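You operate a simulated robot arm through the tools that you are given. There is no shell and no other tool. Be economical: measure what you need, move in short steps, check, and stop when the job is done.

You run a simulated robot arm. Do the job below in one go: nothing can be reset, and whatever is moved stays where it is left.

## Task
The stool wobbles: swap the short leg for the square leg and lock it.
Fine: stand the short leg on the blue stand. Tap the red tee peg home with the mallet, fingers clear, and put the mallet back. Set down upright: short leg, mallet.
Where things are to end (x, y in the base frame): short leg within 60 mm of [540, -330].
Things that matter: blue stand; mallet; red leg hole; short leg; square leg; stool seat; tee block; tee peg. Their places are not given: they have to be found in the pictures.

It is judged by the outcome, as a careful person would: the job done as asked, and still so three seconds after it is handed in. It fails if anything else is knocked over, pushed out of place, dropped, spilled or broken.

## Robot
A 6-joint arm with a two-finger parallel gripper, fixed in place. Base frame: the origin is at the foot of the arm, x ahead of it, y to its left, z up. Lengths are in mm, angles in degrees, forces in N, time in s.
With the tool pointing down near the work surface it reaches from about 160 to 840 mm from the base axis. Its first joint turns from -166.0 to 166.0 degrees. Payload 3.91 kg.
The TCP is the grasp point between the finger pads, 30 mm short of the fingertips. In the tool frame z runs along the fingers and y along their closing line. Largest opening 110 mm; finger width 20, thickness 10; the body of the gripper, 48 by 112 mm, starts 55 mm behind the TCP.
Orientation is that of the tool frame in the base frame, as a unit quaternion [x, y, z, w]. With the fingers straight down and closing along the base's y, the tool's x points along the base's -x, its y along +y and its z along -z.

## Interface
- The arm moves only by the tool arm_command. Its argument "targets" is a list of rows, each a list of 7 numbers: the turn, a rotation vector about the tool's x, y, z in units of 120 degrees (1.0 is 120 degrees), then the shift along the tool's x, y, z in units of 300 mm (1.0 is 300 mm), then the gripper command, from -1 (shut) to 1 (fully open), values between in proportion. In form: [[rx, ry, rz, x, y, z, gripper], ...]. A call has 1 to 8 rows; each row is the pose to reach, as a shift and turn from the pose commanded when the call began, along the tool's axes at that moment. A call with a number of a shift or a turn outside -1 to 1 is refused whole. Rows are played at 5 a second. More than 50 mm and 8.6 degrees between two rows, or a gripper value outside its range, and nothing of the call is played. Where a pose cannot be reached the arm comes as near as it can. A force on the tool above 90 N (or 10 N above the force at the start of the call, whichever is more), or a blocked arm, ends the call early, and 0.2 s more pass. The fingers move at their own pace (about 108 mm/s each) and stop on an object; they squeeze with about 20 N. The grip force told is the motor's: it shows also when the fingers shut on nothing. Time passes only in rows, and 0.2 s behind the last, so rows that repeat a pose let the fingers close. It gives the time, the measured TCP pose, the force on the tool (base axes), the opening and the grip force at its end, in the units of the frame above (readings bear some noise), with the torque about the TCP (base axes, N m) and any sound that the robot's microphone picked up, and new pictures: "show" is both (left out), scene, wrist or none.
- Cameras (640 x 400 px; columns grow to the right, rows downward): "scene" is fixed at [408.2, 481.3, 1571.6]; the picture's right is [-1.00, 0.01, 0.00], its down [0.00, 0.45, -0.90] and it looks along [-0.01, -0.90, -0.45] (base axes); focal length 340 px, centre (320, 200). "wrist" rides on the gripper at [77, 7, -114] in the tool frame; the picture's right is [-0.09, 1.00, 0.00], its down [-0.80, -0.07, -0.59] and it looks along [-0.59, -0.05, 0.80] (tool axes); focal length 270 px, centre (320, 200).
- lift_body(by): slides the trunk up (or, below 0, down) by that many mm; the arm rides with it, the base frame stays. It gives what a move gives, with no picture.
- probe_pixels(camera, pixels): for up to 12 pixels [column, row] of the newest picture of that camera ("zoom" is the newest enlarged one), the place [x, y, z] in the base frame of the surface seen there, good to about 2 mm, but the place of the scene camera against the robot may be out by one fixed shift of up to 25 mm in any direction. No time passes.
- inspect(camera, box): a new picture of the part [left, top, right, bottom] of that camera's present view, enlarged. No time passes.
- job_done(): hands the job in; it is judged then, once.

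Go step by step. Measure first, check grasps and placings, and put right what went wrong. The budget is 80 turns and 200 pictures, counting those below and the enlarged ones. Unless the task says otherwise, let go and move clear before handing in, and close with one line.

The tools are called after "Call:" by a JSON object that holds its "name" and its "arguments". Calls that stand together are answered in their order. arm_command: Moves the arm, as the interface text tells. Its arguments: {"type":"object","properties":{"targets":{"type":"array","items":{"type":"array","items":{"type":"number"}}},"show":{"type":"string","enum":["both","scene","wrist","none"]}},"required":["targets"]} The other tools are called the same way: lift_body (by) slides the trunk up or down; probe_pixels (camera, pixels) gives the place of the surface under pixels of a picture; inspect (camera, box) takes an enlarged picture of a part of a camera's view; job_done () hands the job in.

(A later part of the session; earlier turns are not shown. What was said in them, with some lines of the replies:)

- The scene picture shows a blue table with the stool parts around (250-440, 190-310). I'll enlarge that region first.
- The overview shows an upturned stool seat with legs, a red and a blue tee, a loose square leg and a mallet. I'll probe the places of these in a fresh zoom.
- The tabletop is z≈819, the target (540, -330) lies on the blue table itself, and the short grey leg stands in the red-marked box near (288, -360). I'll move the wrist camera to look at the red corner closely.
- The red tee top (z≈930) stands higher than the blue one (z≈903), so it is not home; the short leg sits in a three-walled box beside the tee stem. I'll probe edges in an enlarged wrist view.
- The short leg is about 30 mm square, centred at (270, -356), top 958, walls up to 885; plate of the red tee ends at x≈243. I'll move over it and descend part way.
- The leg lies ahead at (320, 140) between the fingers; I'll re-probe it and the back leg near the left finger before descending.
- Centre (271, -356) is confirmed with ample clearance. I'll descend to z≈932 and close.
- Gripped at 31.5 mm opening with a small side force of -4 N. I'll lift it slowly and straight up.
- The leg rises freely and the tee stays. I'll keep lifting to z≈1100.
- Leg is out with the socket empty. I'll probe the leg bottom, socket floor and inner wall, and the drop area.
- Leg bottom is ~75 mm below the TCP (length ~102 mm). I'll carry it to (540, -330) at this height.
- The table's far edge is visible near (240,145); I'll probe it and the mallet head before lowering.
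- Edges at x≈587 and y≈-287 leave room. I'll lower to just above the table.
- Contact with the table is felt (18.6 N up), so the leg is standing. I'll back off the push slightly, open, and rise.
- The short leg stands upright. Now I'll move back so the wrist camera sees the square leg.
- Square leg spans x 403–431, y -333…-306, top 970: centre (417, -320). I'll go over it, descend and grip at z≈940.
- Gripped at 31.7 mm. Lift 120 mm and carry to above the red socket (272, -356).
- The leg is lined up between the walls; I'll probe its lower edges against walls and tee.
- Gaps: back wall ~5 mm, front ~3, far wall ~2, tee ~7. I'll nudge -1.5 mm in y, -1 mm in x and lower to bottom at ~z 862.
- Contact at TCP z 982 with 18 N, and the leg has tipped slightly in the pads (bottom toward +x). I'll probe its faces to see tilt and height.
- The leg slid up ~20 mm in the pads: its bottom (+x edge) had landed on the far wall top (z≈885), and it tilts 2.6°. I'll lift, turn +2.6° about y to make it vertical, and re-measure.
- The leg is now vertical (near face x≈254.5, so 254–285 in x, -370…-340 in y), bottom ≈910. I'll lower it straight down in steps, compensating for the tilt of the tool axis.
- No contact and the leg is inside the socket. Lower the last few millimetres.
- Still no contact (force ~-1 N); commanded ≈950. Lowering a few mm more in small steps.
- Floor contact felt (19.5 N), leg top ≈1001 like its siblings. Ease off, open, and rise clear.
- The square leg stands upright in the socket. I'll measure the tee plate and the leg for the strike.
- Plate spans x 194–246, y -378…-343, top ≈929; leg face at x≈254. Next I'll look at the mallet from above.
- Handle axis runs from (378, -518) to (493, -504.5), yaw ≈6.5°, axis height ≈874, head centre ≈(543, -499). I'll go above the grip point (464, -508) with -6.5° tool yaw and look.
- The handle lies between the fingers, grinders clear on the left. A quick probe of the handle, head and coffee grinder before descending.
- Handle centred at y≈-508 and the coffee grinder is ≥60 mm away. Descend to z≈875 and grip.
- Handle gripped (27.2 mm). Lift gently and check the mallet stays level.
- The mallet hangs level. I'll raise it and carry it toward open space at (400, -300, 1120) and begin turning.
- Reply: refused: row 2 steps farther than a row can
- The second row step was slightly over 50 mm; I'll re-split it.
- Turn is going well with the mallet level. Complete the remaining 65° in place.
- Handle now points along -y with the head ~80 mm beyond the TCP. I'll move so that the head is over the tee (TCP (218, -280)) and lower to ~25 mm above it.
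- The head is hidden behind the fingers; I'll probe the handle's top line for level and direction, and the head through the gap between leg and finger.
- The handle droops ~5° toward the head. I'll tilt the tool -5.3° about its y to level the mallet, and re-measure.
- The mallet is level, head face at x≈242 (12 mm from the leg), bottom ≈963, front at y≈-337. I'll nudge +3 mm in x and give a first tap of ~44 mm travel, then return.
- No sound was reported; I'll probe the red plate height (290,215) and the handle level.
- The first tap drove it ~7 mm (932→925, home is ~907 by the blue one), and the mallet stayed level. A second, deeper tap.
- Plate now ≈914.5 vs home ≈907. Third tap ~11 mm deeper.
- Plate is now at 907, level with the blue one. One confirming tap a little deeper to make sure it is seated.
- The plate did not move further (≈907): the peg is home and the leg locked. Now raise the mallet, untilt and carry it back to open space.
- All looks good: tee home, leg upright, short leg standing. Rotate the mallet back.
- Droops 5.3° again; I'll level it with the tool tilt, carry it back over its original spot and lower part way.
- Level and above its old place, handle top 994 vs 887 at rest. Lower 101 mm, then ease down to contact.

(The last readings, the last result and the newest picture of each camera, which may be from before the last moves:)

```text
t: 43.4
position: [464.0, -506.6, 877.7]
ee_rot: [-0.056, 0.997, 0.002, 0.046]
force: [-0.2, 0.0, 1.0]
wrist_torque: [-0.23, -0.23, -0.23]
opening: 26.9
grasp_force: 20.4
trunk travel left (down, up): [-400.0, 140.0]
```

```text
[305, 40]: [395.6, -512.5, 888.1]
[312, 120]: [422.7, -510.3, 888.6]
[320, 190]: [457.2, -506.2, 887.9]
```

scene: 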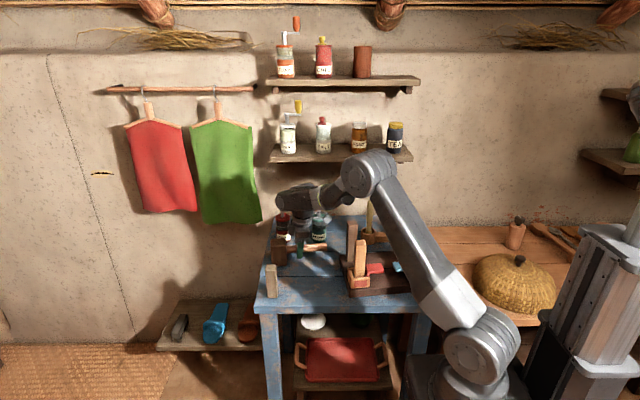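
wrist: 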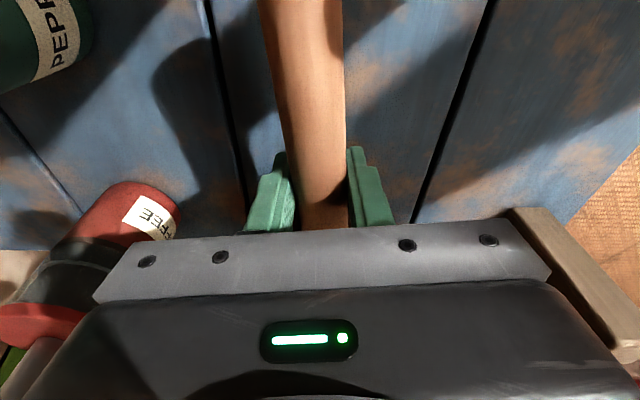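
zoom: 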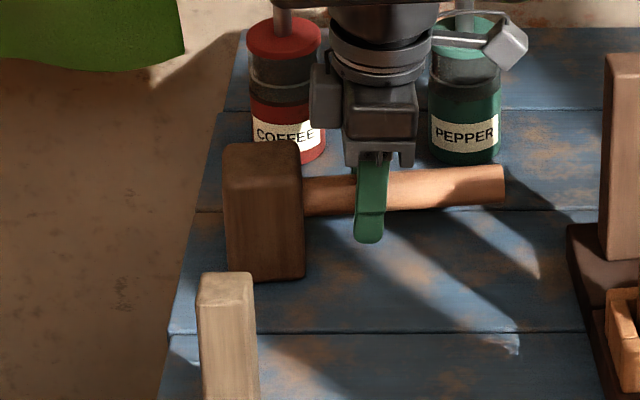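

The mallet's weight is taken by the table (force -3→+1 N) and it is level at 888. Open and rise.

Call:
{"name": "arm_command", "arguments": {"targets": [[0, 0, 0, 0, 0, 0, -0.3], [0, 0, 0, 0, 0, 0, 0.1], [0, 0, 0, 0, 0, 0, 0.1], [0, 0, 0, -0.011, 0, -0.12, 0.1], [0, 0, 0, -0.025, 0, -0.27, 0.1], [0, 0, 0, -0.039, 0, -0.42, 0.1], [0, 0.022, 0, -0.053, 0, -0.57, 0.1], [0, 0.044, 0, -0.06, 0, -0.7, 0.1]]}}

Call:
{"name": "inspect", "arguments": {"camera": "scene", "box": [250, 190, 442, 310]}}

```text
t: 45.2
position: [462.9, -507.4, 1088.9]
ee_rot: [-0.056, 0.998, 0.0, 0.0]
force: [0.0, 0.4, -0.3]
wrist_torque: [0.02, -0.02, -0.05]
opening: 60.4
grasp_force: 0.1
trunk travel left (down, up): [-400.0, 140.0]
```

scene: 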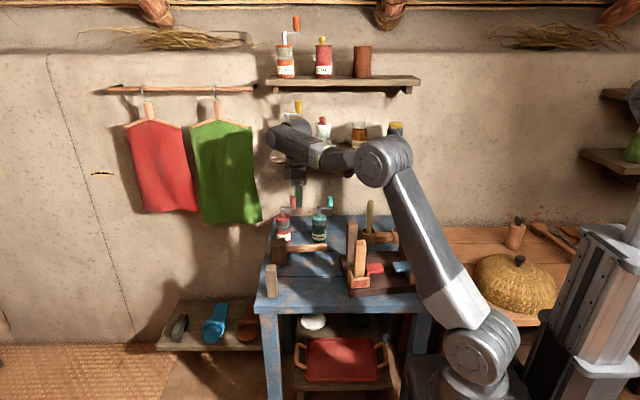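
wrist: 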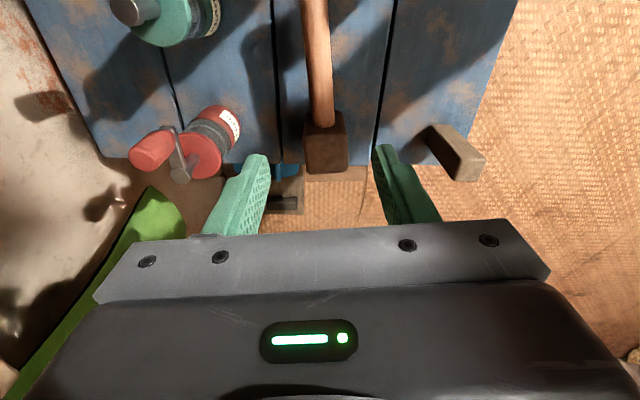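

```text
3.33 times, centred on (346, 250) of scene
```

zoom: 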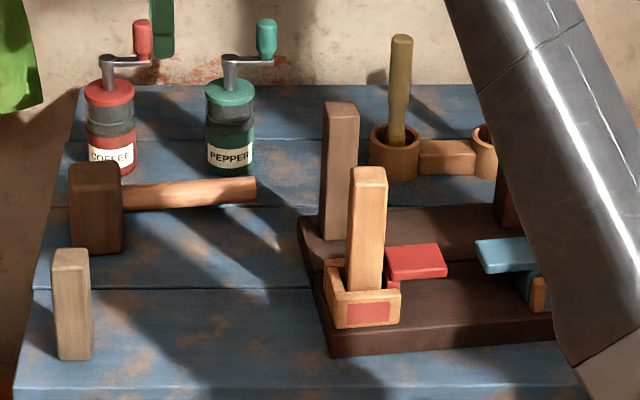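

The last pictures show the mallet standing back in its place (within about 6 mm). The short leg is upright on the blue table, the square leg is in the red hole, and the red tee is level with the blue one. The gripper is open and clear, so I'm handing in.

Call:
{"name": "job_done", "arguments": {}}

```text
The job is handed in.
```

The square leg is in the red hole, locked by the red tee peg tapped down level with the blue one; the short leg stands upright on the blue table at about (540, -331), and the mallet is back upright about 6 mm from where it was.
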